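You operate a simulated robot arm through the tools that you are given. There is no shell and no other tool.

You run a simulated robot arm. Do the job below in one go: nothing can be reset, and whatever is moved stays where it is left.

JOB
Make up wash water: about 1000 ml of water in the blue bucket, then about 100 ml of cleaner.
Fine: both within a tenth; tap off; keep the cleaner off the hands; cup back. Set down upright: cleaner cup.

It is judged by the outcome, as a careful person would: the job done as asked, and still so three seconds after it is handed in. It fails if anything else is knocked over, pushed out of place, dropped, spilled or broken.

ROBOT AND FRAMES
A 7-joint arm with a two-finger gripper, fixed in place. Base frame: the origin is on the floor under the middle of its stand, x ahead of it, y to its left, z up. Lengths are in m, angles in degrees, forces in N, time in s.
With the tool pointing down near the work surface it reaches from about 0.14 to 0.52 m from the base axis. Its first joint turns from -166.0 to 166.0 degrees. Payload 2.94 kg.
Tool frame: the origin (TCP) lies between the finger pads and is the grasp point; the fingertips stand 0.03 m ahead of it; z points along the fingers, y is the line along which they close. The gripper opens to 0.138 m; its body begins 0.109 m behind the TCP.
Orientation is that of the tool frame in the base frame, as a unit quaternion [x, y, z, w]. With the fingers straight down and closing along the base's y, the tool's x points along the base's -x, its y along +y and its z along -z.

CONTROLS
- The arm moves only by the tool servo_tool. Its argument "increments" is a list of rows, each a list of 7 numbers: the turn, a rotation vector about the tool's x, y, z in degrees, then the shift along the tool's x, y, z in m, then the finger opening in m, from 0 to 0.138. In form: [[wx, wy, wz, tx, ty, tz, gripper], ...]. A call has 1 to 20 rows; each row is the pose to reach, as a shift and turn from the pose commanded when the call began, along the tool's axes at that moment. A row lasts 0.2 s, in which the tool goes at most 0.05 m and 8.6 degrees; a call with a longer step from one row to the next is refused whole, and so is a gripper value outside its range. Where a pose cannot be reached the arm comes as near as it can. A force on the tool above 40 N (or 10 N above the force at the start of the call, whichever is more), or a blocked arm, ends the call early, and 0.2 s more pass. Each finger travels about 0.072 m/s and halts on what it meets, pressing with about 28 N; the grip force reading is that of the motor and also rises with nothing between the fingers. The clock runs only during rows and for 0.2 s after the last one: add rows that repeat a pose to give the fingers time. It gives the time, the measured TCP pose, the force on the tool (base axes), the opening and the grip force at its end, in the units of the frame above (readings bear some noise), with the torque about the TCP (base axes, N m) and any sound that the robot's microphone picked up.
- Cameras (640 x 400 px; columns grow to the right, rows downward): "scene" is fixed at [0.3985, 0.648, 1.607]; the picture's right is [-0.93, -0.36, 0.00], its down [-0.31, 0.81, -0.49] and it looks along [0.18, -0.46, -0.87] (base axes); focal length 316 px, centre (320, 200). "wrist" rides on the gripper at [0.071, 0.019, -0.146] in the tool frame; the picture's right is [-0.26, 0.97, 0.00], its down [-0.85, -0.23, -0.48] and it looks along [-0.46, -0.12, 0.88] (tool axes); focal length 280 px, centre (320, 200). There is no depth. A picture from a camera that has moved, and an enlarged one, comes with that camera's place and axes in the base frame and with its lens.
- camera(camera): a new picture of that camera. It takes no simulated time.
- move_column(by): slides the trunk up (or, below 0, down) by that many m; the arm rides with it, the base frame stays. It gives what a move gives, with no picture.
- inspect(camera, box): a new picture of the part [left, top, right, bottom] of that camera's present view, enlarged. It takes no simulated time.
- job_done(): hands the job in; it is judged then, once.

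Nothing tells you positions but the pictures and the camera data. Unless the task says otherwise, let go and move clear before handing in.

The tools are called after "Emit:" as name(argument=value, ...) on one line, values as JSON. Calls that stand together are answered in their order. servo_tool: Moves the arm, as the interface text tells. Its arguments: {"type":"object","properties":{"increments":{"type":"array"}},"required":["increments"]} The other tools are called the same way: move_column (by) moves the trunk up or down; camera (camera) takes a picture; inspect (camera, box) takes an enlarged picture of a part of a camera's view; job_done () hands the job in.

At the start:

```text
clock: 0.0
ee_pos: [0.4128, 0.1855, 1.1904]
tool_rot: [0.0, 1.0, -0.001, 0.0]
contact_force: [-0.1, 1.0, -0.6]
moment: [0.02, 0.0, -0.02]
gripper_width: 0.1381
grip_force: 0.0
trunk travel left (down, up): [-0.425, 0.029]
```

scene: 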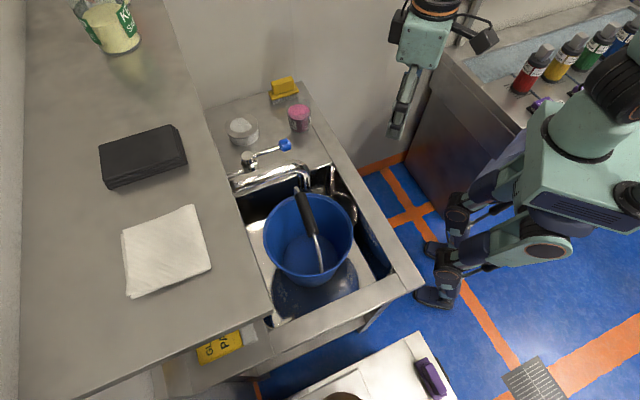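
wrist: 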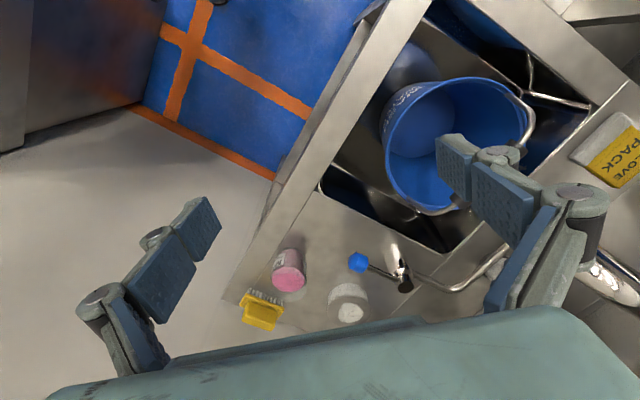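

I see a sink with a blue bucket in it, a tap with a blue-ended lever, a pink cup, a white/grey jar and a yellow brush at the back of the sink, and a glove pack on the counter's lower shelf. I'll look closer before moving.

Emit:
inspect(camera="scene", box=[200, 60, 400, 185])

Emit:
inspect(camera="scene", box=[220, 150, 420, 275])

Emit:
inspect(camera="wrist", box=[220, 200, 460, 350])

Emit:
inspect(camera="wrist", box=[340, 40, 640, 230])

Emit:
inspect(camera="scene", box=[150, 280, 470, 400])

```text
3.20 times, centred on (300, 122) of scene
camera zoom: at [0.3985, 0.648, 1.607], right [-0.93, -0.36, 0.0], down [-0.31, 0.81, -0.49], along [0.18, -0.46, -0.87], focal length 1012 px, centre (384, 448)
```

zoom: 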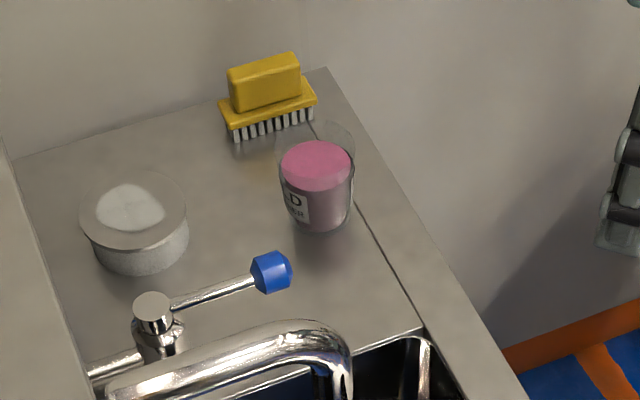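

```text
3.20 times, centred on (320, 212) of scene
camera zoom: at [0.3985, 0.648, 1.607], right [-0.93, -0.36, 0.0], down [-0.31, 0.81, -0.49], along [0.18, -0.46, -0.87], focal length 1012 px, centre (320, 160)
```

zoom: 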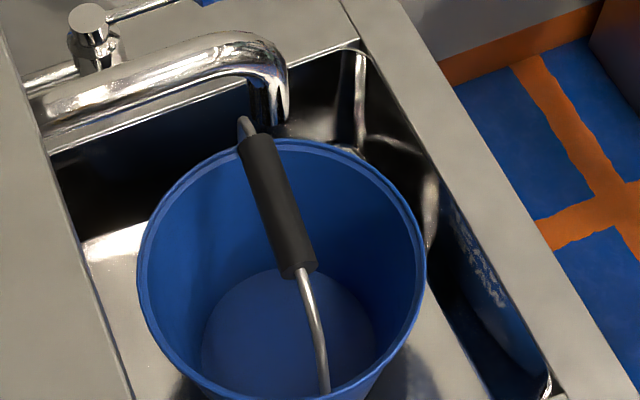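

```text
2.67 times, centred on (340, 275) of wrist
camera zoom: at [0.3423, 0.2054, 1.3362], right [0.26, 0.97, 0.0], down [0.85, -0.23, 0.48], along [0.46, -0.12, -0.88], focal length 748 px, centre (267, 0)
```

zoom: 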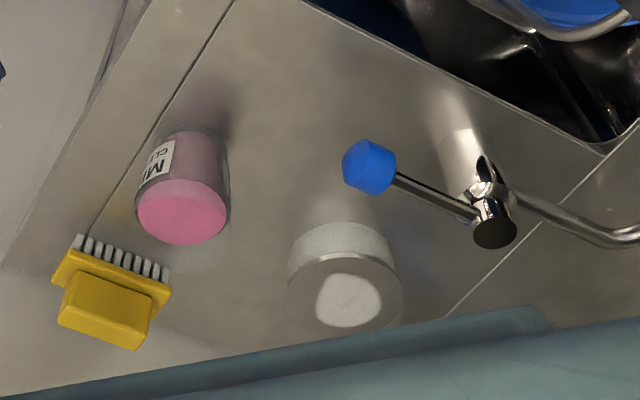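

```text
2.11 times, centred on (490, 135) of wrist
camera zoom: at [0.3423, 0.2054, 1.3362], right [0.26, 0.97, 0.0], down [0.85, -0.23, 0.48], along [0.46, -0.12, -0.88], focal length 590 px, centre (-38, 337)
```

zoom: 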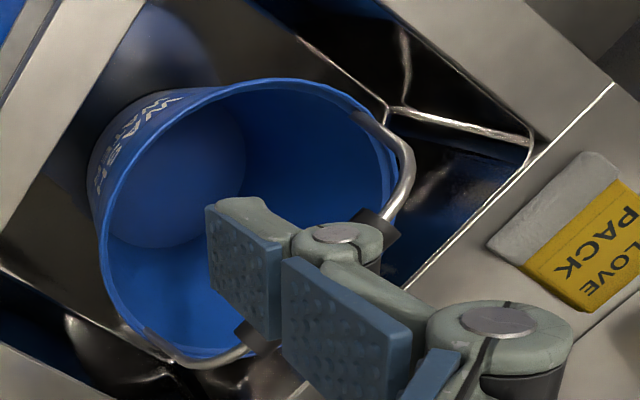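

```text
2.00 times, centred on (310, 340) of scene
camera zoom: at [0.3985, 0.648, 1.607], right [-0.93, -0.36, 0.0], down [-0.31, 0.81, -0.49], along [0.18, -0.46, -0.87], focal length 632 px, centre (340, -80)
```

zoom: 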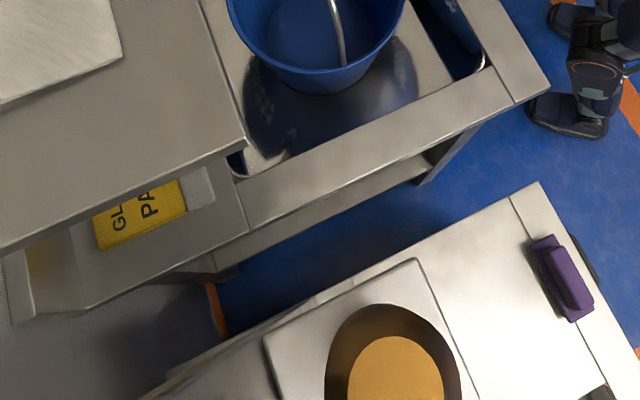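

The sink unit is set at about 45° to the base axes. By triangulation I get the tap knob near (0.677, 0.187, 0.96), the pink cup near (0.697, 0.05) on a counter at z≈0.87, and the bucket centre near (0.53, 0.385). Next I turn the wrist toward the sink for better views.

Emit:
servo_tool(increments=[[0, 0, -8, 0, 0, 0, 0.138], [0, 0, -16, 0, 0, 0, 0.138], [0, 0, -24, 0, 0, 0, 0.138], [0, 0, -32, 0, 0, 0, 0.138], [0, 0, -40, 0, 0, 0, 0.138], [0, 0, -47, 0, 0, 0, 0.138]])

Emit:
camera(camera="wrist")

Emit:
camera(camera="scene")

```text
clock: 1.4
ee_pos: [0.4122, 0.1849, 1.191]
tool_rot: [-0.399, 0.917, 0.0, 0.0]
contact_force: [-0.1, 0.2, -0.1]
moment: [0.0, 0.0, -0.01]
gripper_width: 0.1383
grip_force: 0.1
trunk travel left (down, up): [-0.425, 0.029]
```

```text
taken
camera wrist: at [0.3506, 0.1469, 1.3364], right [-0.53, 0.85, 0.0], down [0.75, 0.47, 0.48], along [0.4, 0.25, -0.88], focal length 280 px, centre (320, 200)
```

wrist: 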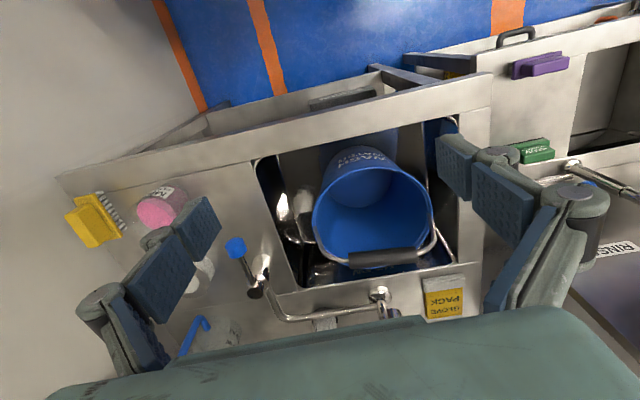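

```text
taken
```

scene: 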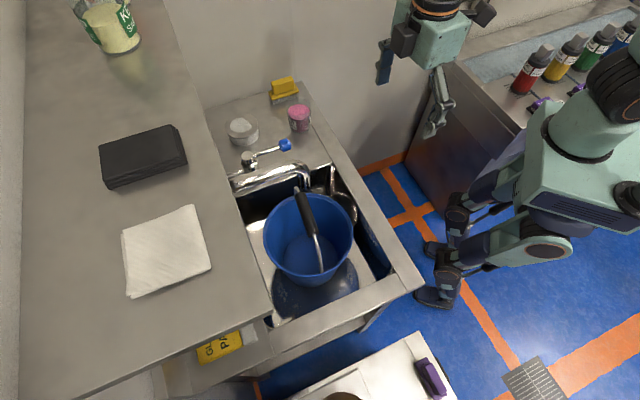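

The rotated wrist view shows the whole sink, the tap fittings and a second station ("RINSE"). I'll enlarge the tap, bucket and cup areas.

Emit:
inspect(camera="wrist", box=[160, 180, 480, 380])

Emit:
inspect(camera="wrist", box=[260, 110, 460, 290])

Emit:
inspect(camera="wrist", box=[60, 160, 260, 285])

Emit:
inspect(camera="scene", box=[260, 70, 340, 145])

Emit:
inspect(camera="scene", box=[220, 130, 340, 205])

```text
2.00 times, centred on (320, 280) of wrist
camera zoom: at [0.3506, 0.1469, 1.3364], right [-0.53, 0.85, 0.0], down [0.75, 0.47, 0.48], along [0.4, 0.25, -0.88], focal length 561 px, centre (320, 40)
```

zoom: 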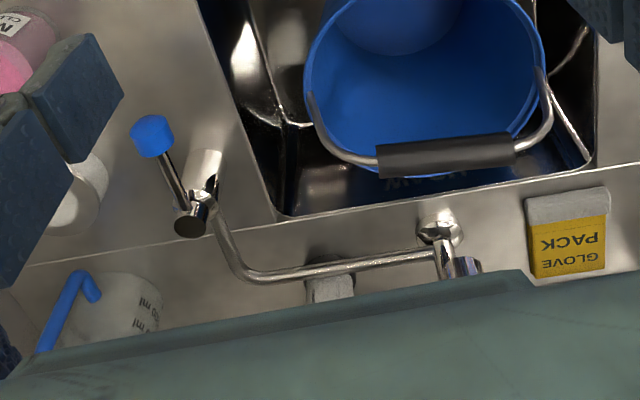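

```text
2.22 times, centred on (360, 200) of wrist
camera zoom: at [0.3506, 0.1469, 1.3364], right [-0.53, 0.85, 0.0], down [0.75, 0.47, 0.48], along [0.4, 0.25, -0.88], focal length 623 px, centre (231, 200)
```

zoom: 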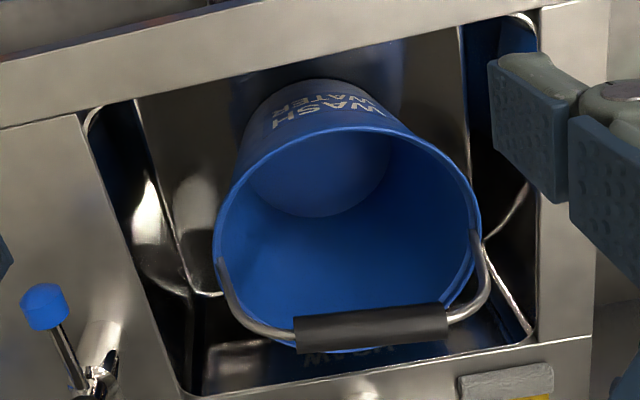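

```text
3.20 times, centred on (160, 222) of wrist
camera zoom: at [0.3506, 0.1469, 1.3364], right [-0.53, 0.85, 0.0], down [0.75, 0.47, 0.48], along [0.4, 0.25, -0.88], focal length 897 px, centre (832, 128)
```

zoom: 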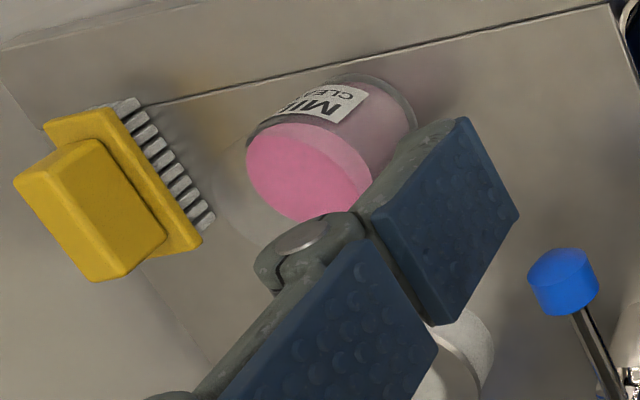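

```text
5.33 times, centred on (300, 108) of scene
camera zoom: at [0.3985, 0.648, 1.607], right [-0.93, -0.36, 0.0], down [-0.31, 0.81, -0.49], along [0.18, -0.46, -0.87], focal length 1686 px, centre (427, 693)
```

zoom: 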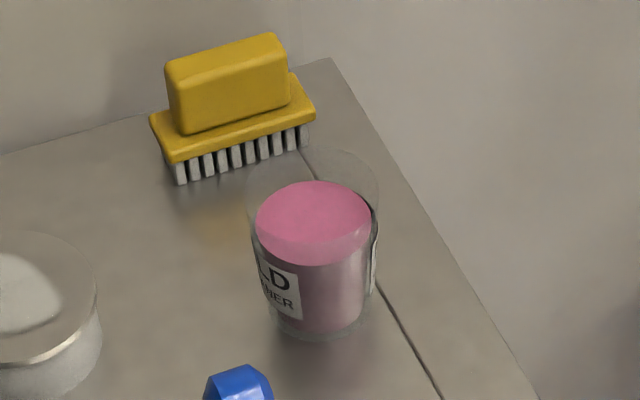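

```text
5.33 times, centred on (280, 168) of scene
camera zoom: at [0.3985, 0.648, 1.607], right [-0.93, -0.36, 0.0], down [-0.31, 0.81, -0.49], along [0.18, -0.46, -0.87], focal length 1686 px, centre (533, 373)
```

zoom: 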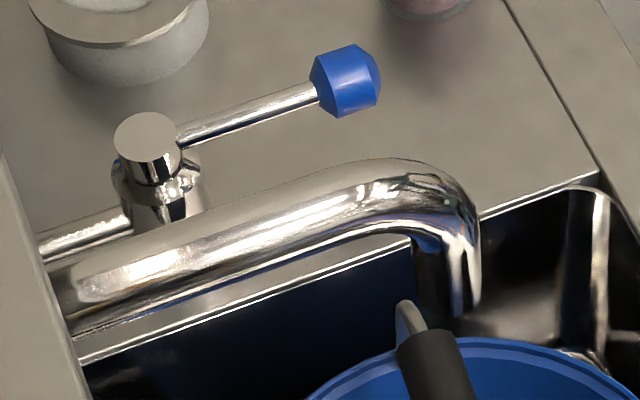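

The cup is labelled "MILD CLEANER". The spout end is hidden from here, so I'll back off and pitch the gripper outward for a lower, more side-on view of the tap and cup.

Emit:
servo_tool(increments=[[0, -7, 0, 0.025, 0, 0, 0.138], [0, -14, 0, 0.05, 0, 0, 0.138], [0, -21, 0, 0.075, 0, 0, 0.138], [0, -28, 0, 0.1, 0, 0, 0.138], [0, -35, 0, 0.12, 0, 0, 0.138]])

Emit:
camera(camera="wrist")

```text
clock: 2.6
ee_pos: [0.3318, 0.0975, 1.1902]
tool_rot: [-0.381, 0.874, 0.12, 0.277]
contact_force: [0.1, 0.2, -0.1]
moment: [0.0, 0.05, 0.03]
gripper_width: 0.1381
grip_force: 0.0
trunk travel left (down, up): [-0.425, 0.029]
```

```text
taken
camera wrist: at [0.2217, 0.0082, 1.269], right [-0.56, 0.81, 0.15], down [0.46, 0.15, 0.88], along [0.69, 0.56, -0.46], focal length 280 px, centre (320, 200)
```

wrist: 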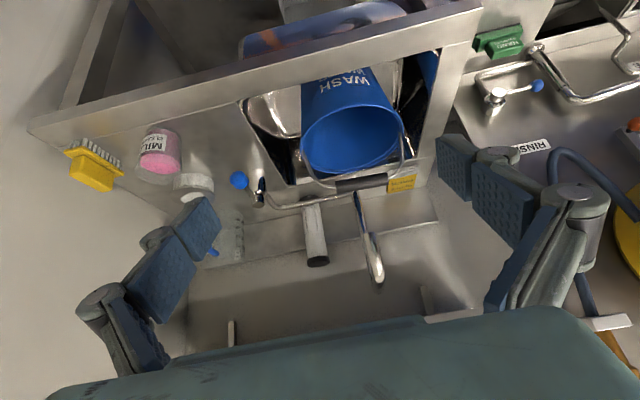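

Emit:
inspect(camera="wrist", box=[200, 140, 440, 300])

Emit:
inspect(camera="wrist", box=[110, 110, 260, 210])

Emit:
inspect(camera="wrist", box=[270, 40, 430, 210])

```text
2.50 times, centred on (320, 220) of wrist
camera zoom: at [0.2217, 0.0082, 1.269], right [-0.56, 0.81, 0.15], down [0.46, 0.15, 0.88], along [0.69, 0.56, -0.46], focal length 701 px, centre (320, 150)
```

zoom: 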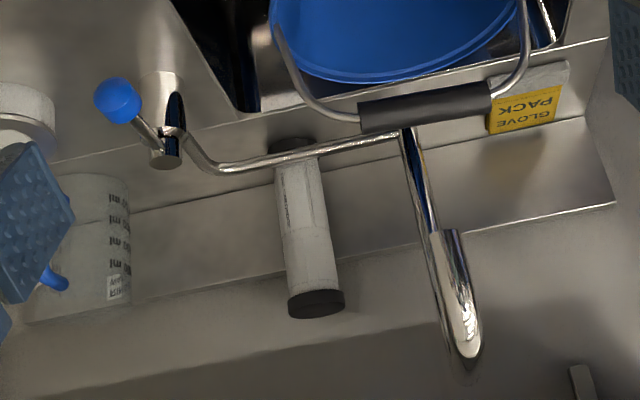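

```text
4.00 times, centred on (185, 160) of wrist
camera zoom: at [0.2217, 0.0082, 1.269], right [-0.56, 0.81, 0.15], down [0.46, 0.15, 0.88], along [0.69, 0.56, -0.46], focal length 1122 px, centre (860, 360)
```

zoom: 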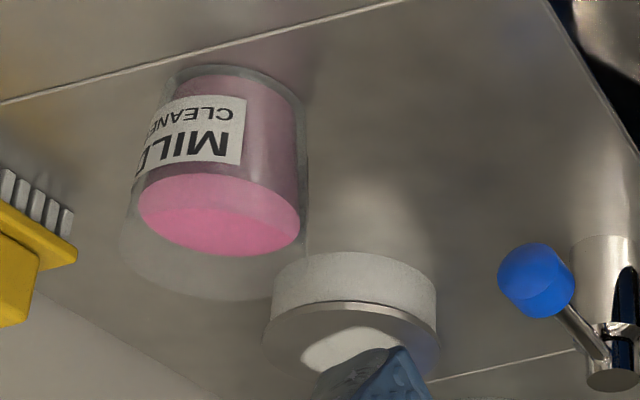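

```text
2.35 times, centred on (350, 125) of wrist
camera zoom: at [0.2217, 0.0082, 1.269], right [-0.56, 0.81, 0.15], down [0.46, 0.15, 0.88], along [0.69, 0.56, -0.46], focal length 660 px, centre (249, 376)
```

zoom: 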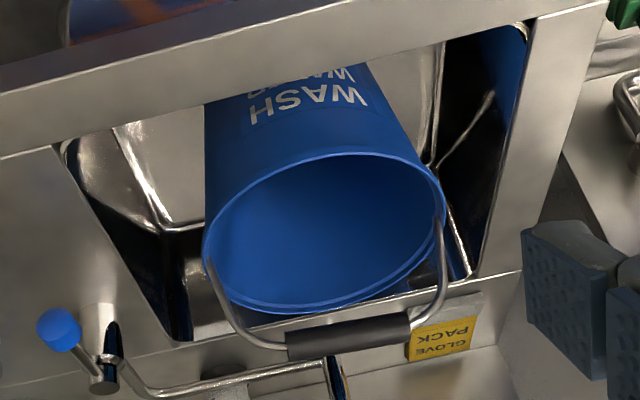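

I can see a gooseneck spout, but not yet where its mouth sits relative to the bucket. I'll go round to the right side and look across at the spout, bucket and cup.

Emit:
servo_tool(increments=[[-2.44, 0, -3.49, 0.0065, -0.034, 0.009, 0.138], [-4.88, 0, -6.98, 0.013, -0.068, 0.018, 0.138], [-7.31, 0, -10.46, 0.0195, -0.102, 0.0275, 0.138], [-9.75, 0, -13.95, 0.026, -0.135, 0.037, 0.138], [-12.2, 0, -17.4, 0.0325, -0.169, 0.046, 0.138], [-14.6, 0, -20.9, 0.039, -0.203, 0.055, 0.138], [-17.1, 0, -24.4, 0.0455, -0.236, 0.0645, 0.138], [-19.5, 0, -27.9, 0.052, -0.27, 0.0737, 0.138]])

Emit:
camera(camera="wrist")

Emit:
camera(camera="scene")

```text
clock: 4.4
ee_pos: [0.5282, -0.0872, 1.0991]
tool_rot: [-0.62, 0.724, 0.197, 0.229]
contact_force: [-0.1, 0.2, -0.4]
moment: [0.0, 0.02, 0.01]
gripper_width: 0.138
grip_force: 0.0
trunk travel left (down, up): [-0.425, 0.029]
```

```text
taken
camera wrist: at [0.4866, -0.2244, 1.1779], right [-0.92, 0.36, 0.15], down [0.29, 0.38, 0.88], along [0.26, 0.85, -0.46], focal length 280 px, centre (320, 200)
```

wrist: 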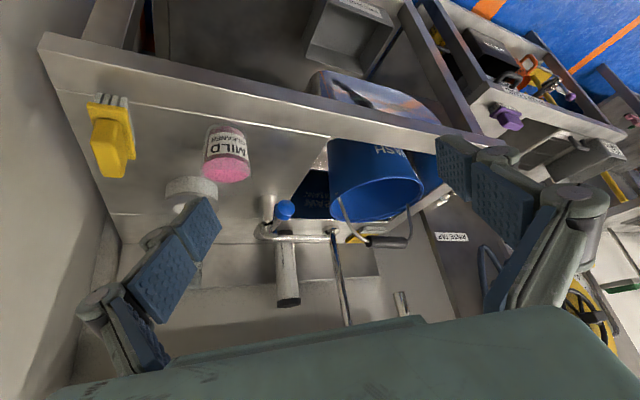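

```text
taken
```

scene: 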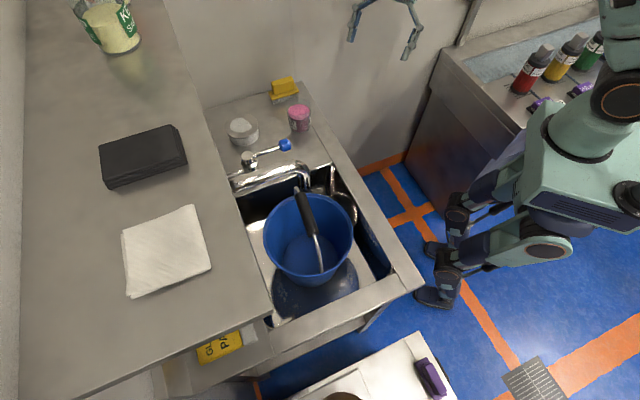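

Emit:
inspect(camera="wrist", box=[230, 130, 470, 330])

Emit:
inspect(camera="wrist", box=[160, 110, 280, 210])

```text
2.00 times, centred on (350, 230) of wrist
camera zoom: at [0.4866, -0.2244, 1.1779], right [-0.92, 0.36, 0.15], down [0.29, 0.38, 0.88], along [0.26, 0.85, -0.46], focal length 561 px, centre (260, 140)
```

zoom: 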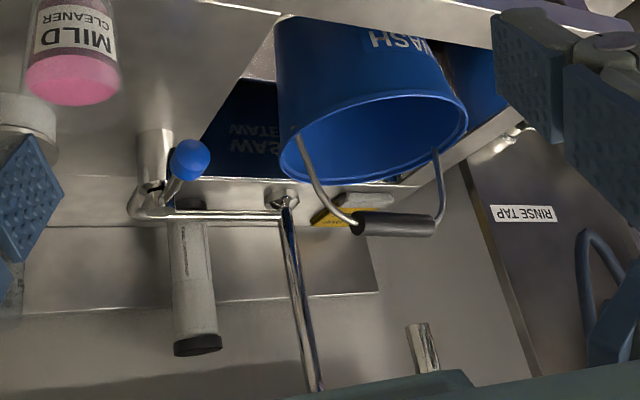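

```text
4.00 times, centred on (220, 160) of wrist
camera zoom: at [0.4866, -0.2244, 1.1779], right [-0.92, 0.36, 0.15], down [0.29, 0.38, 0.88], along [0.26, 0.85, -0.46], focal length 1122 px, centre (720, 360)
```

zoom: 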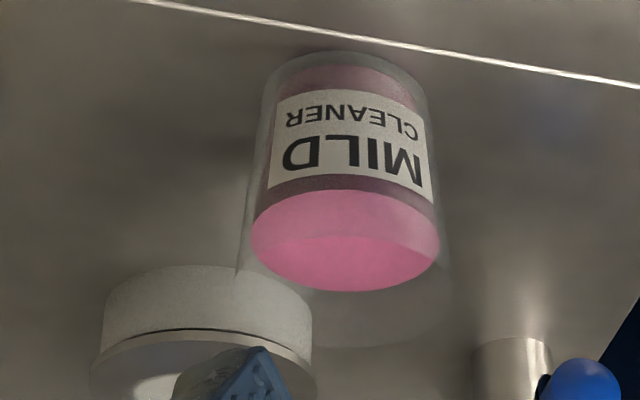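

The spout mouth triangulates to about (0.54, 0.37, 1.107), roughly above the middle of the bucket. Now I need the bucket's geometry, so I'll enlarge it in the scene view to fit its rim and base.

Emit:
inspect(camera="scene", box=[250, 170, 370, 300])

Emit:
inspect(camera="scene", box=[280, 180, 320, 205])

```text
3.08 times, centred on (310, 235) of scene
camera zoom: at [0.3985, 0.648, 1.607], right [-0.93, -0.36, 0.0], down [-0.31, 0.81, -0.49], along [0.18, -0.46, -0.87], focal length 973 px, centre (351, 92)
```

zoom: 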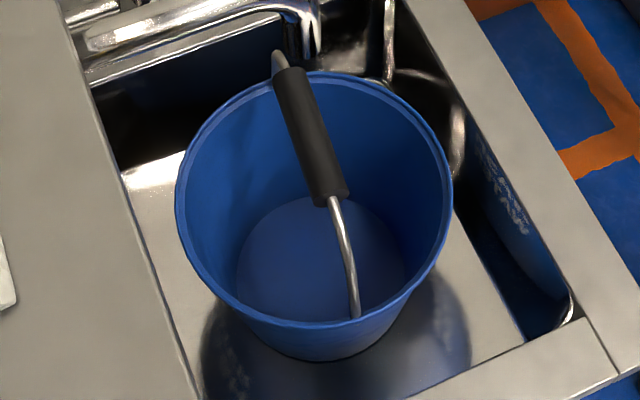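

```text
16.00 times, centred on (300, 192) of scene
camera zoom: at [0.3985, 0.648, 1.607], right [-0.93, -0.36, 0.0], down [-0.31, 0.81, -0.49], along [0.18, -0.46, -0.87], focal length 5058 px, centre (640, 320)
```

zoom: 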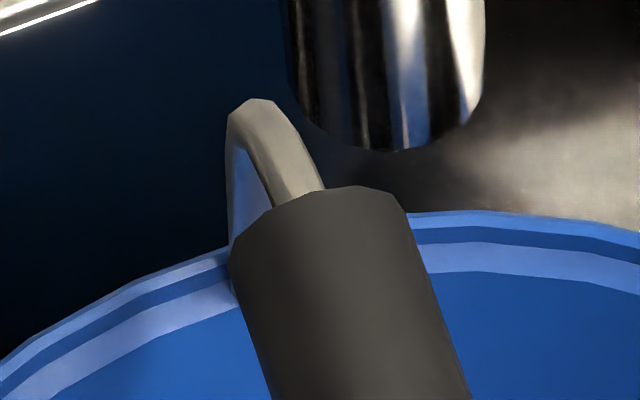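

The bucket centre is about (0.537, 0.371), with rim z≈0.905 and radius≈0.107. Its handle stands upright in the u-direction, and the lever runs from the pillar (0.746, 0.258) to the knob (0.677, 0.187). I'll move in front of the knob, pointing radially at it, and see how far the arm reaches.

Emit:
servo_tool(increments=[[4.18, 0, 5.97, -0.0198, 0.007, 0.0139, 0.138], [8.36, 0, 11.93, -0.0396, 0.014, 0.0278, 0.138], [12.53, 0, 17.9, -0.0595, 0.0209, 0.0417, 0.138], [16.71, 0, 23.87, -0.0793, 0.0279, 0.0556, 0.138], [20.89, 0, 29.83, -0.0991, 0.0349, 0.0695, 0.138], [25.07, 0, 35.8, -0.1189, 0.0419, 0.0834, 0.138], [29.24, 0, 41.77, -0.1388, 0.0488, 0.0973, 0.138], [33.42, 0, 47.73, -0.1586, 0.0558, 0.1112, 0.138], [37.6, 0, 53.7, -0.1784, 0.0628, 0.1251, 0.1]])

Emit:
camera(camera="wrist")

Emit:
camera(camera="scene")

```text
clock: 6.4
ee_pos: [0.5008, 0.1386, 1.0989]
tool_rot: [-0.131, 0.944, 0.039, 0.299]
contact_force: [-0.9, 0.3, 0.0]
moment: [0.02, 0.02, 0.0]
gripper_width: 0.1
grip_force: 0.1
trunk travel left (down, up): [-0.425, 0.029]
```

```text
taken
camera wrist: at [0.3591, 0.1202, 1.1765], right [-0.05, 0.99, 0.15], down [0.47, -0.1, 0.88], along [0.88, 0.11, -0.45], focal length 280 px, centre (320, 200)
```

wrist: 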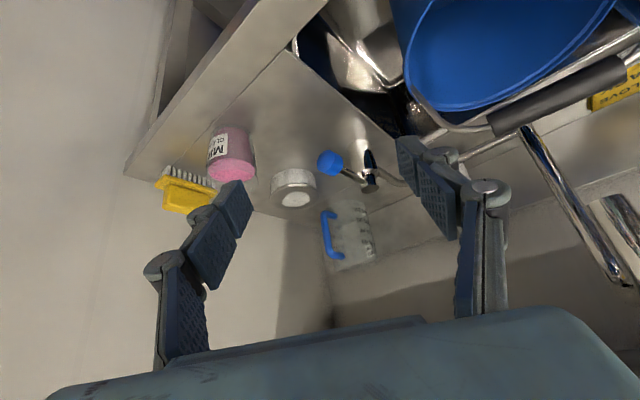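

```text
taken
```

scene: 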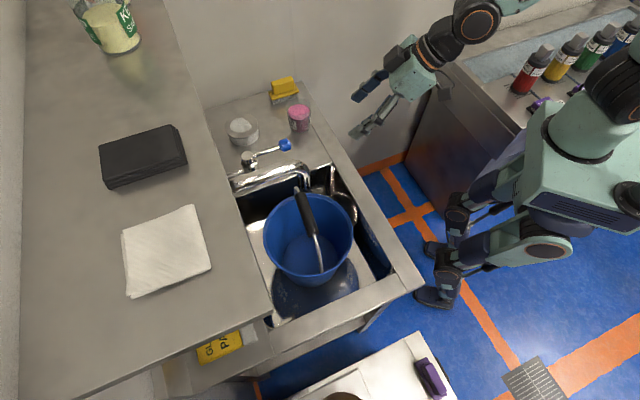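

Emit:
inspect(camera="wrist", box=[190, 110, 410, 280])

Emit:
inspect(camera="wrist", box=[380, 90, 640, 290])

```text
2.35 times, centred on (300, 195) of wrist
camera zoom: at [0.3591, 0.1202, 1.1765], right [-0.05, 0.99, 0.15], down [0.47, -0.1, 0.88], along [0.88, 0.11, -0.45], focal length 660 px, centre (367, 212)
```

zoom: 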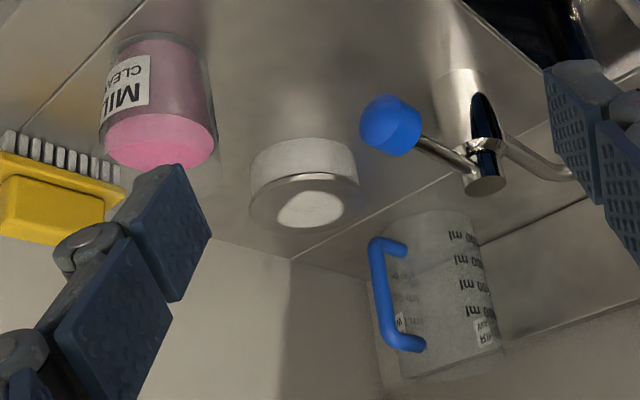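

```text
2.00 times, centred on (510, 190) of wrist
camera zoom: at [0.3591, 0.1202, 1.1765], right [-0.05, 0.99, 0.15], down [0.47, -0.1, 0.88], along [0.88, 0.11, -0.45], focal length 561 px, centre (-60, 220)
```

zoom: 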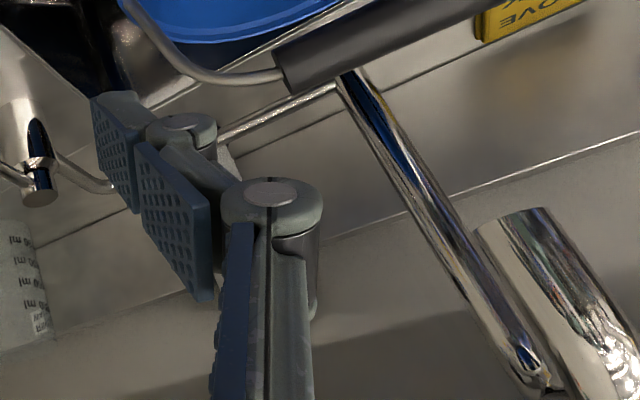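

Emit:
inspect(camera="wrist", box=[310, 175, 390, 275])

Emit:
inspect(camera="wrist", box=[310, 130, 410, 200])

Emit:
inspect(camera="wrist", box=[200, 110, 270, 190])

```text
4.00 times, centred on (350, 225) of wrist
camera zoom: at [0.3591, 0.1202, 1.1765], right [-0.05, 0.99, 0.15], down [0.47, -0.1, 0.88], along [0.88, 0.11, -0.45], focal length 1122 px, centre (200, 100)
```

zoom: 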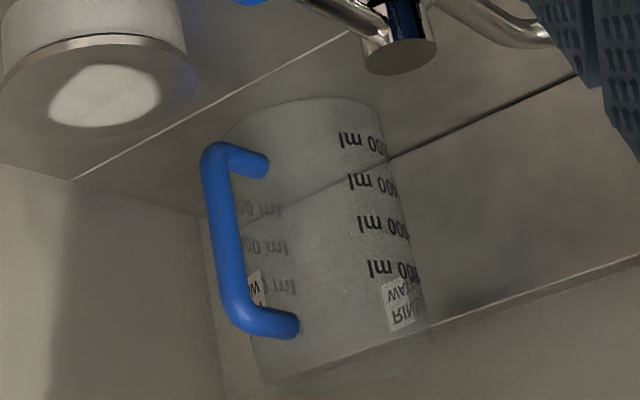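

```text
5.71 times, centred on (360, 165) of wrist
camera zoom: at [0.3591, 0.1202, 1.1765], right [-0.05, 0.99, 0.15], down [0.47, -0.1, 0.88], along [0.88, 0.11, -0.45], focal length 1602 px, centre (91, 400)
```

zoom: 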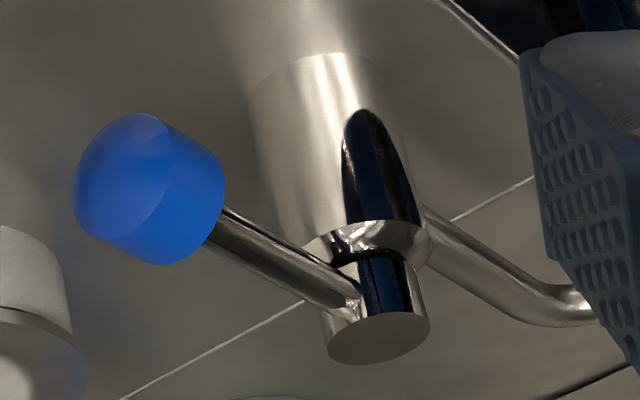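

```text
5.00 times, centred on (235, 150) of wrist
camera zoom: at [0.3591, 0.1202, 1.1765], right [-0.05, 0.99, 0.15], down [0.47, -0.1, 0.88], along [0.88, 0.11, -0.45], focal length 1402 px, centre (745, 450)
```

zoom: 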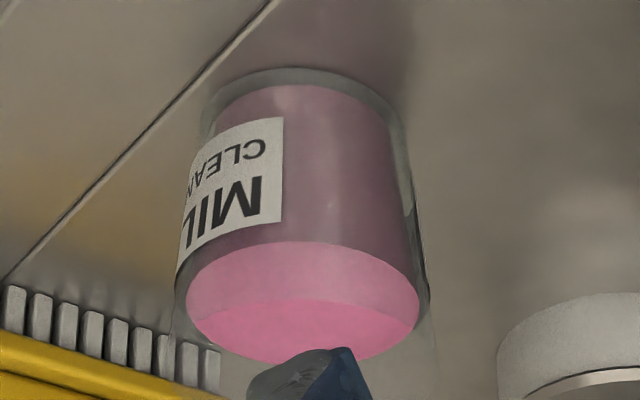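

I see the lever is fixed to a rotating cap on the pillar, so it should swing horizontally. The jug is labelled "RINSE WATER", so I leave it alone. I'll line up just behind the knob with the fingers straddling it.

Emit:
servo_tool(increments=[[-0.63, -2.5, -0.9, -0.0079, -0.0018, 0.0237, 0.09], [-1.27, -5, -1.8, -0.0159, -0.0037, 0.0473, 0.08], [-1.9, -7.5, -2.7, -0.0238, -0.0055, 0.071, 0.07], [-2.53, -10, -3.6, -0.0317, -0.0073, 0.0947, 0.07], [-3.17, -12.5, -4.5, -0.0397, -0.0092, 0.1183, 0.07], [-3.8, -15, -5.4, -0.0476, -0.011, 0.142, 0.07]])

Emit:
camera(camera="wrist")

Emit:
camera(camera="scene")

```text
clock: 7.8
ee_pos: [0.6198, 0.1607, 1.0094]
tool_rot: [-0.177, 0.889, 0.075, 0.416]
contact_force: [-0.7, -0.2, -0.6]
moment: [0.0, 0.01, -0.02]
gripper_width: 0.07
grip_force: 0.0
trunk travel left (down, up): [-0.425, 0.029]
```

```text
taken
camera wrist: at [0.4664, 0.1203, 1.0484], right [-0.21, 0.96, 0.19], down [0.25, -0.13, 0.96], along [0.95, 0.25, -0.21], focal length 280 px, centre (320, 200)
```

wrist: 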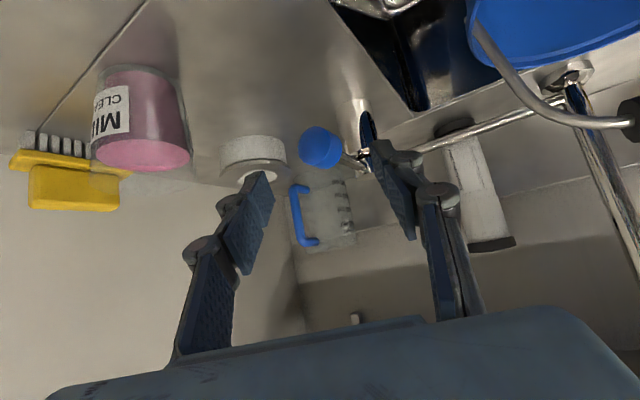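

```text
taken
```

scene: 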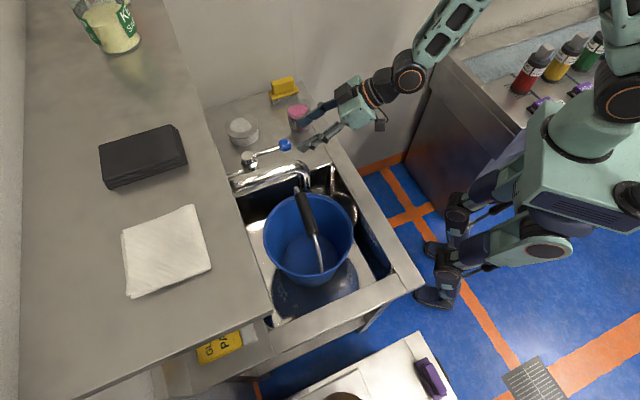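

Emit:
inspect(camera="wrist", box=[240, 90, 460, 250])

Emit:
inspect(camera="scene", box=[230, 80, 410, 195])

Emit:
inspect(camera="wrist", box=[70, 40, 230, 190])

```text
2.50 times, centred on (350, 170) of wrist
camera zoom: at [0.4664, 0.1203, 1.0484], right [-0.21, 0.96, 0.19], down [0.25, -0.13, 0.96], along [0.95, 0.25, -0.21], focal length 701 px, centre (245, 275)
```

zoom: 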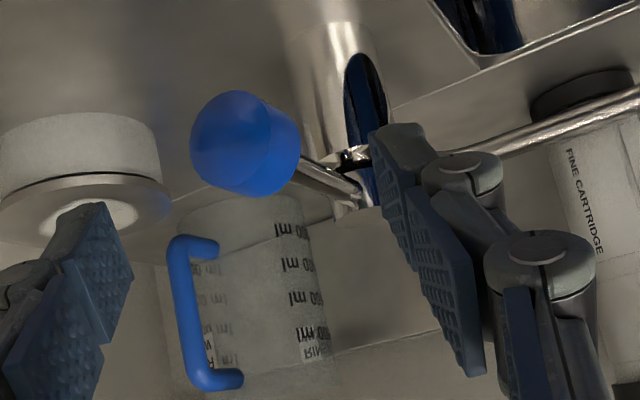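

```text
3.48 times, centred on (320, 138) of scene
camera zoom: at [0.3985, 0.648, 1.607], right [-0.93, -0.36, 0.0], down [-0.31, 0.81, -0.49], along [0.18, -0.46, -0.87], focal length 1100 px, centre (320, 417)
```

zoom: 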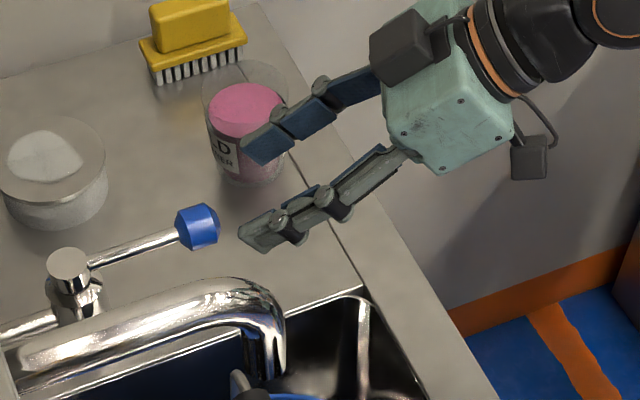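

```text
2.67 times, centred on (150, 115) of wrist
camera zoom: at [0.4664, 0.1203, 1.0484], right [-0.21, 0.96, 0.19], down [0.25, -0.13, 0.96], along [0.95, 0.25, -0.21], focal length 748 px, centre (773, 427)
```

zoom: 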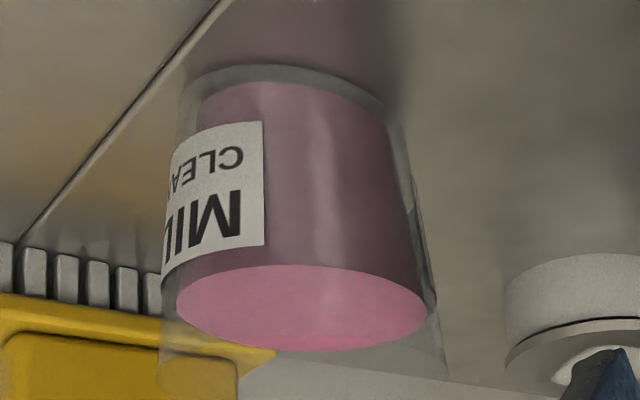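

The knob is centred between the fingers. I'll advance 0.08 m so the fingers straddle it, clear of the cup on the right.

Emit:
servo_tool(increments=[[0, 0, 0, 0, 0, 0.02, 0.065], [0, 0, 0, 0, 0, 0.04, 0.06], [0, 0, 0, 0, 0, 0.06, 0.06], [0, 0, 0, 0, 0, 0.078, 0.06], [0, 0, 0, 0, 0, 0.078, 0.06]])

Emit:
inspect(camera="scene", box=[220, 80, 400, 195])

Emit:
camera(camera="wrist")

```text
clock: 9.0
ee_pos: [0.676, 0.1823, 0.9595]
tool_rot: [-0.175, 0.889, 0.073, 0.416]
contact_force: [0.7, 0.0, -1.2]
moment: [-0.02, 0.02, -0.02]
gripper_width: 0.06
grip_force: 0.0
trunk travel left (down, up): [-0.425, 0.029]
```

```text
3.48 times, centred on (310, 138) of scene
camera zoom: at [0.3985, 0.648, 1.607], right [-0.93, -0.36, 0.0], down [-0.31, 0.81, -0.49], along [0.18, -0.46, -0.87], focal length 1100 px, centre (355, 417)
```

zoom: 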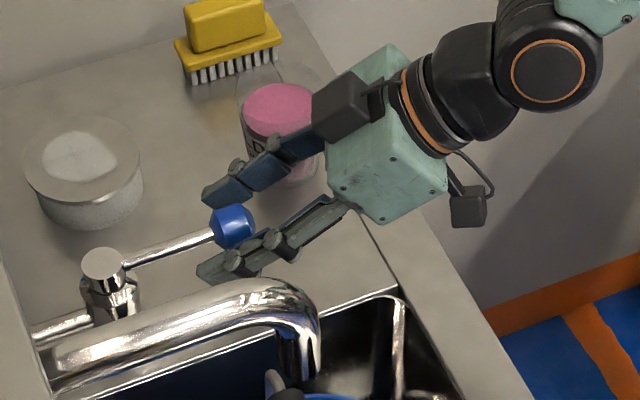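

```text
taken
camera wrist: at [0.5219, 0.142, 0.9989], right [-0.21, 0.96, 0.19], down [0.25, -0.13, 0.96], along [0.95, 0.24, -0.21], focal length 280 px, centre (320, 200)
```

wrist: 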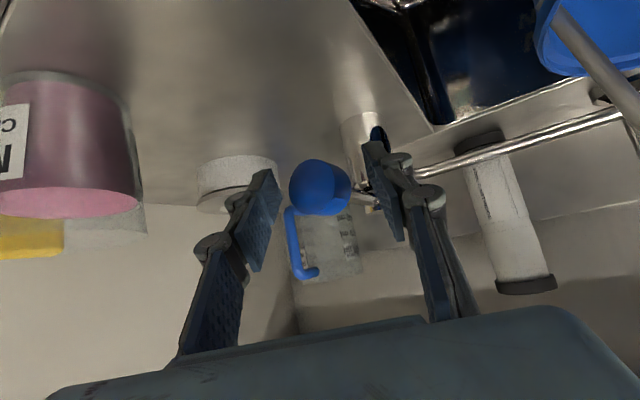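

The fingers straddle the knob with about 15 mm of clearance each side. I'll nudge it gently left (toward +u, along the pipe) to find out which way it opens.

Emit:
servo_tool(increments=[[0, 0, 0, 0.001, 0.006, -0.0015, 0.06], [0, 0, 0, 0.0025, 0.012, -0.003, 0.06], [0, 0, 0, 0.004, 0.018, -0.0045, 0.06], [0, 0, 0, 0.005, 0.024, -0.006, 0.06]])

Emit:
inspect(camera="scene", box=[220, 80, 400, 195])

```text
clock: 10.0
ee_pos: [0.6585, 0.2007, 0.9617]
tool_rot: [-0.178, 0.889, 0.076, 0.416]
contact_force: [0.2, 0.2, -0.4]
moment: [0.03, 0.02, 0.0]
gripper_width: 0.0601
grip_force: 0.1
trunk travel left (down, up): [-0.425, 0.029]
```

```text
3.48 times, centred on (310, 138) of scene
camera zoom: at [0.3985, 0.648, 1.607], right [-0.93, -0.36, 0.0], down [-0.31, 0.81, -0.49], along [0.18, -0.46, -0.87], focal length 1100 px, centre (355, 417)
```

zoom: 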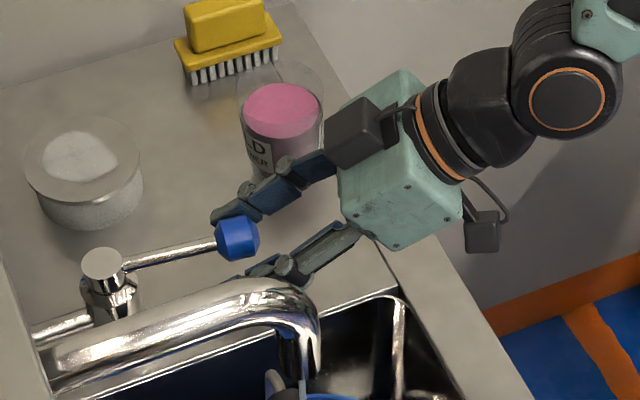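

The lever moved a few degrees with almost no force. I'll check the spout mouth and bucket for flow.

Emit:
inspect(camera="scene", box=[250, 160, 370, 290])

Emit:
inspect(camera="scene", box=[280, 170, 330, 205])

```text
3.08 times, centred on (310, 225) of scene
camera zoom: at [0.3985, 0.648, 1.607], right [-0.93, -0.36, 0.0], down [-0.31, 0.81, -0.49], along [0.18, -0.46, -0.87], focal length 973 px, centre (351, 123)
```

zoom: 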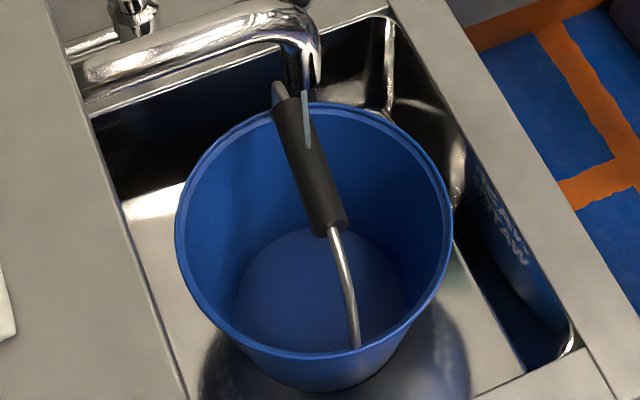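

```text
11.43 times, centred on (305, 188) of scene
camera zoom: at [0.3985, 0.648, 1.607], right [-0.93, -0.36, 0.0], down [-0.31, 0.81, -0.49], along [0.18, -0.46, -0.87], focal length 3613 px, centre (491, 343)
```

zoom: 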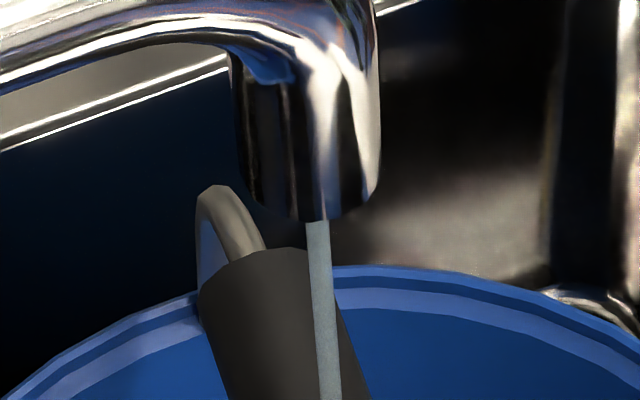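

A thin stream is already coming out, but it seems to stop on the bucket's upright handle grip. I'll look more closely, since pictures take no time.

Emit:
inspect(camera="scene", box=[290, 185, 330, 225])

Emit:
inspect(camera="scene", box=[270, 215, 350, 275])

Emit:
camera(camera="wrist")

```text
10.00 times, centred on (310, 205) of scene
camera zoom: at [0.3985, 0.648, 1.607], right [-0.93, -0.36, 0.0], down [-0.31, 0.81, -0.49], along [0.18, -0.46, -0.87], focal length 3161 px, centre (420, 150)
```

zoom: 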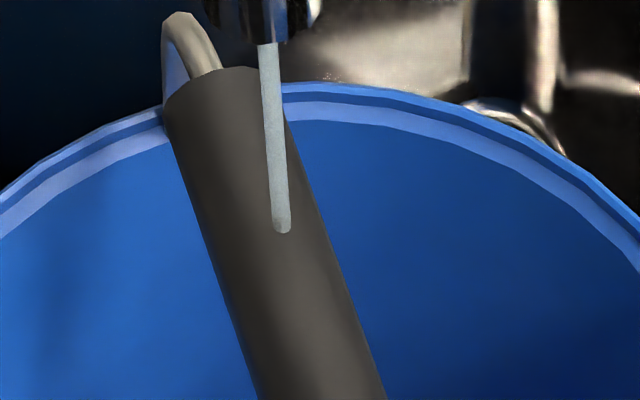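

```text
6.67 times, centred on (310, 245) of scene
camera zoom: at [0.3985, 0.648, 1.607], right [-0.93, -0.36, 0.0], down [-0.31, 0.81, -0.49], along [0.18, -0.46, -0.87], focal length 2108 px, centre (387, -100)
```

zoom: 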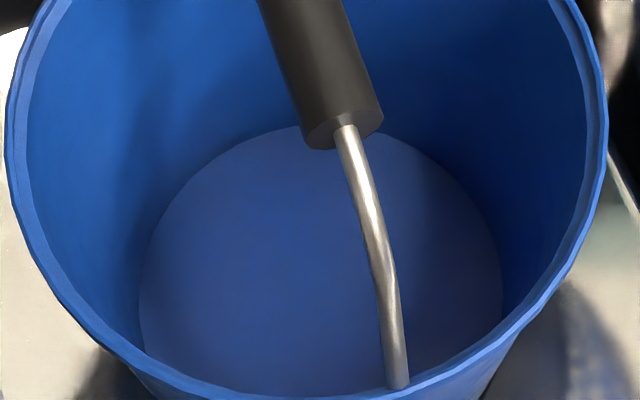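

```text
taken
camera wrist: at [0.5054, 0.161, 0.9997], right [-0.21, 0.96, 0.19], down [0.25, -0.13, 0.96], along [0.95, 0.24, -0.21], focal length 280 px, centre (320, 200)
```

wrist: 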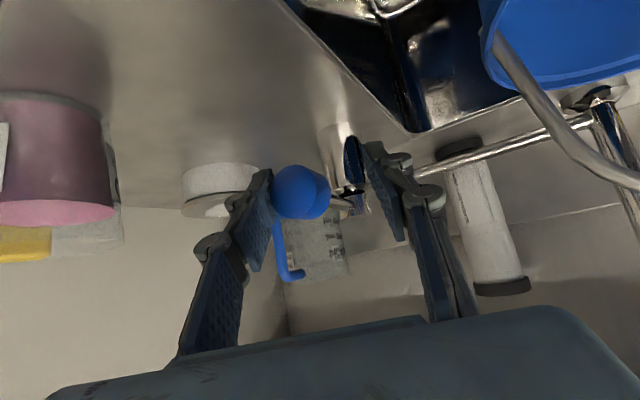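

The stream ends on the grip, which probably belongs to the bucket. I'll let it trickle for one second and check whether the bucket takes the water.

Emit:
servo_tool(increments=[[0, 0, 0, 0, 0, 0, 0.06], [0, 0, 0, 0, 0, 0, 0.06], [0, 0, 0, 0, 0, 0, 0.06], [0, 0, 0, 0, 0, 0, 0.06]])

Emit:
inspect(camera="scene", box=[270, 215, 350, 275])

Emit:
inspect(camera="scene", box=[230, 150, 400, 300])

```text
clock: 11.0
ee_pos: [0.658, 0.2002, 0.9591]
tool_rot: [-0.175, 0.889, 0.073, 0.416]
contact_force: [-0.4, -0.9, -0.1]
moment: [0.01, 0.01, 0.0]
gripper_width: 0.0603
grip_force: 0.1
trunk travel left (down, up): [-0.425, 0.029]
```

```text
6.67 times, centred on (310, 245) of scene
camera zoom: at [0.3985, 0.648, 1.607], right [-0.93, -0.36, 0.0], down [-0.31, 0.81, -0.49], along [0.18, -0.46, -0.87], focal length 2108 px, centre (387, -100)
```

zoom: 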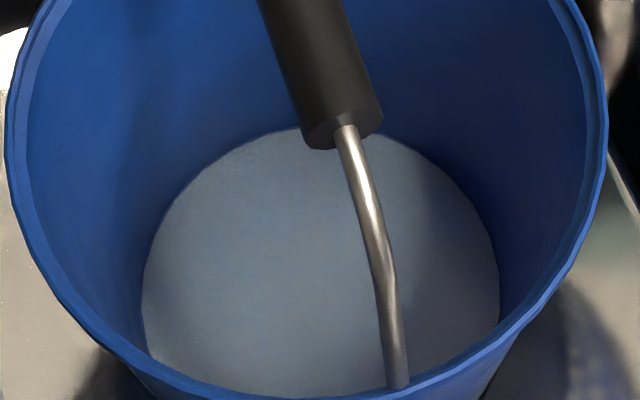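

```text
2.67 times, centred on (315, 225) of scene
camera zoom: at [0.3985, 0.648, 1.607], right [-0.93, -0.36, 0.0], down [-0.31, 0.81, -0.49], along [0.18, -0.46, -0.87], focal length 843 px, centre (333, 133)
```

zoom: 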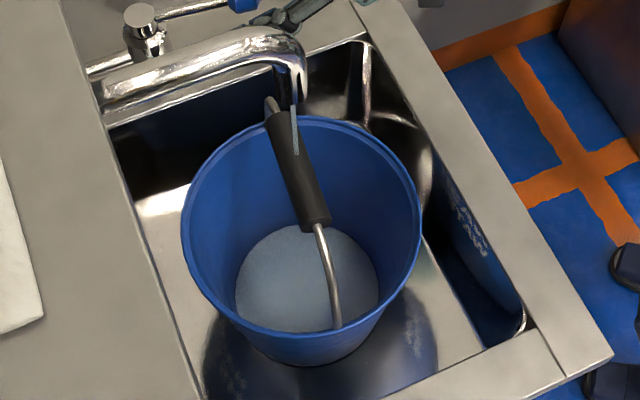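

The bucket is receiving the water: the floor is now covered by a thin film and nothing shows outside. While it's shallow I'll measure the rim and base edges at high zoom, so I can turn level into volume.

Emit:
inspect(camera="scene", box=[255, 220, 295, 270])

Emit:
inspect(camera="scene", box=[325, 215, 365, 265])

Emit:
inspect(camera="scene", box=[285, 180, 335, 240])

Emit:
inspect(camera="scene", box=[285, 255, 345, 295])

```text
8.00 times, centred on (275, 245) of scene
camera zoom: at [0.3985, 0.648, 1.607], right [-0.93, -0.36, 0.0], down [-0.31, 0.81, -0.49], along [0.18, -0.46, -0.87], focal length 2529 px, centre (680, -160)
```

zoom: 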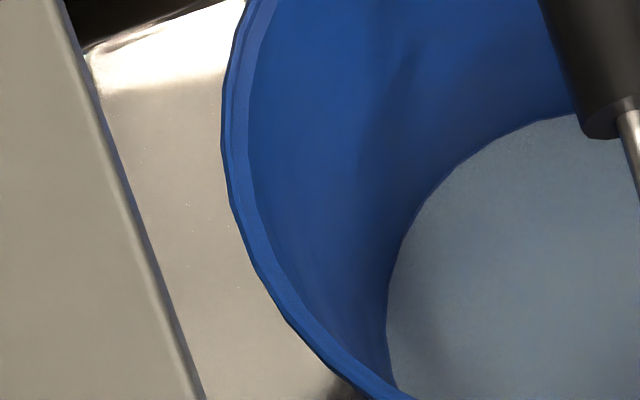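

```text
8.00 times, centred on (345, 240) of scene
camera zoom: at [0.3985, 0.648, 1.607], right [-0.93, -0.36, 0.0], down [-0.31, 0.81, -0.49], along [0.18, -0.46, -0.87], focal length 2529 px, centre (120, -120)
```

zoom: 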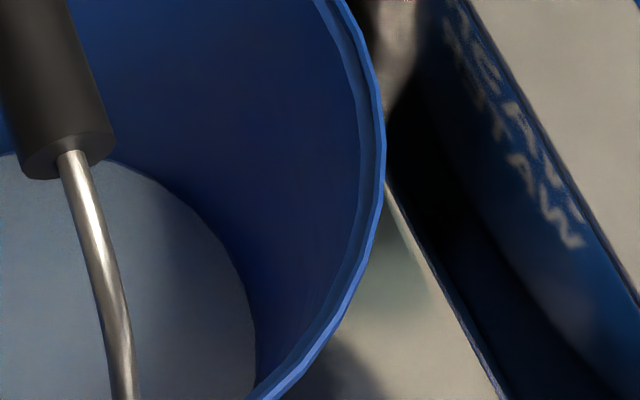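

```text
6.67 times, centred on (310, 210) of scene
camera zoom: at [0.3985, 0.648, 1.607], right [-0.93, -0.36, 0.0], down [-0.31, 0.81, -0.49], along [0.18, -0.46, -0.87], focal length 2108 px, centre (387, 133)
```

zoom: 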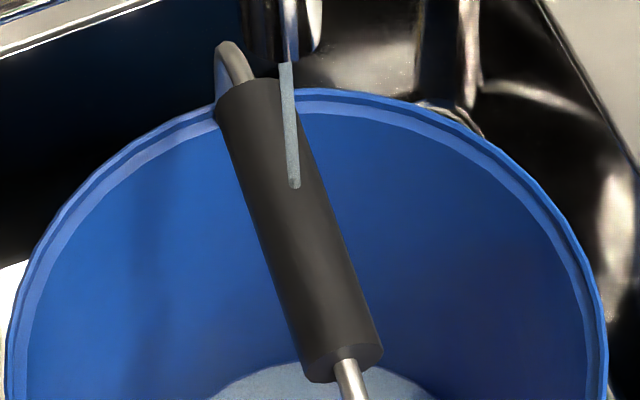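

```text
10.00 times, centred on (315, 275) of scene
camera zoom: at [0.3985, 0.648, 1.607], right [-0.93, -0.36, 0.0], down [-0.31, 0.81, -0.49], along [0.18, -0.46, -0.87], focal length 3161 px, centre (370, -550)
```

zoom: 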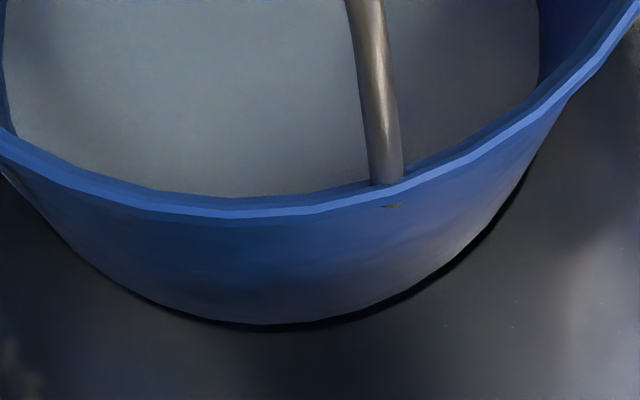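

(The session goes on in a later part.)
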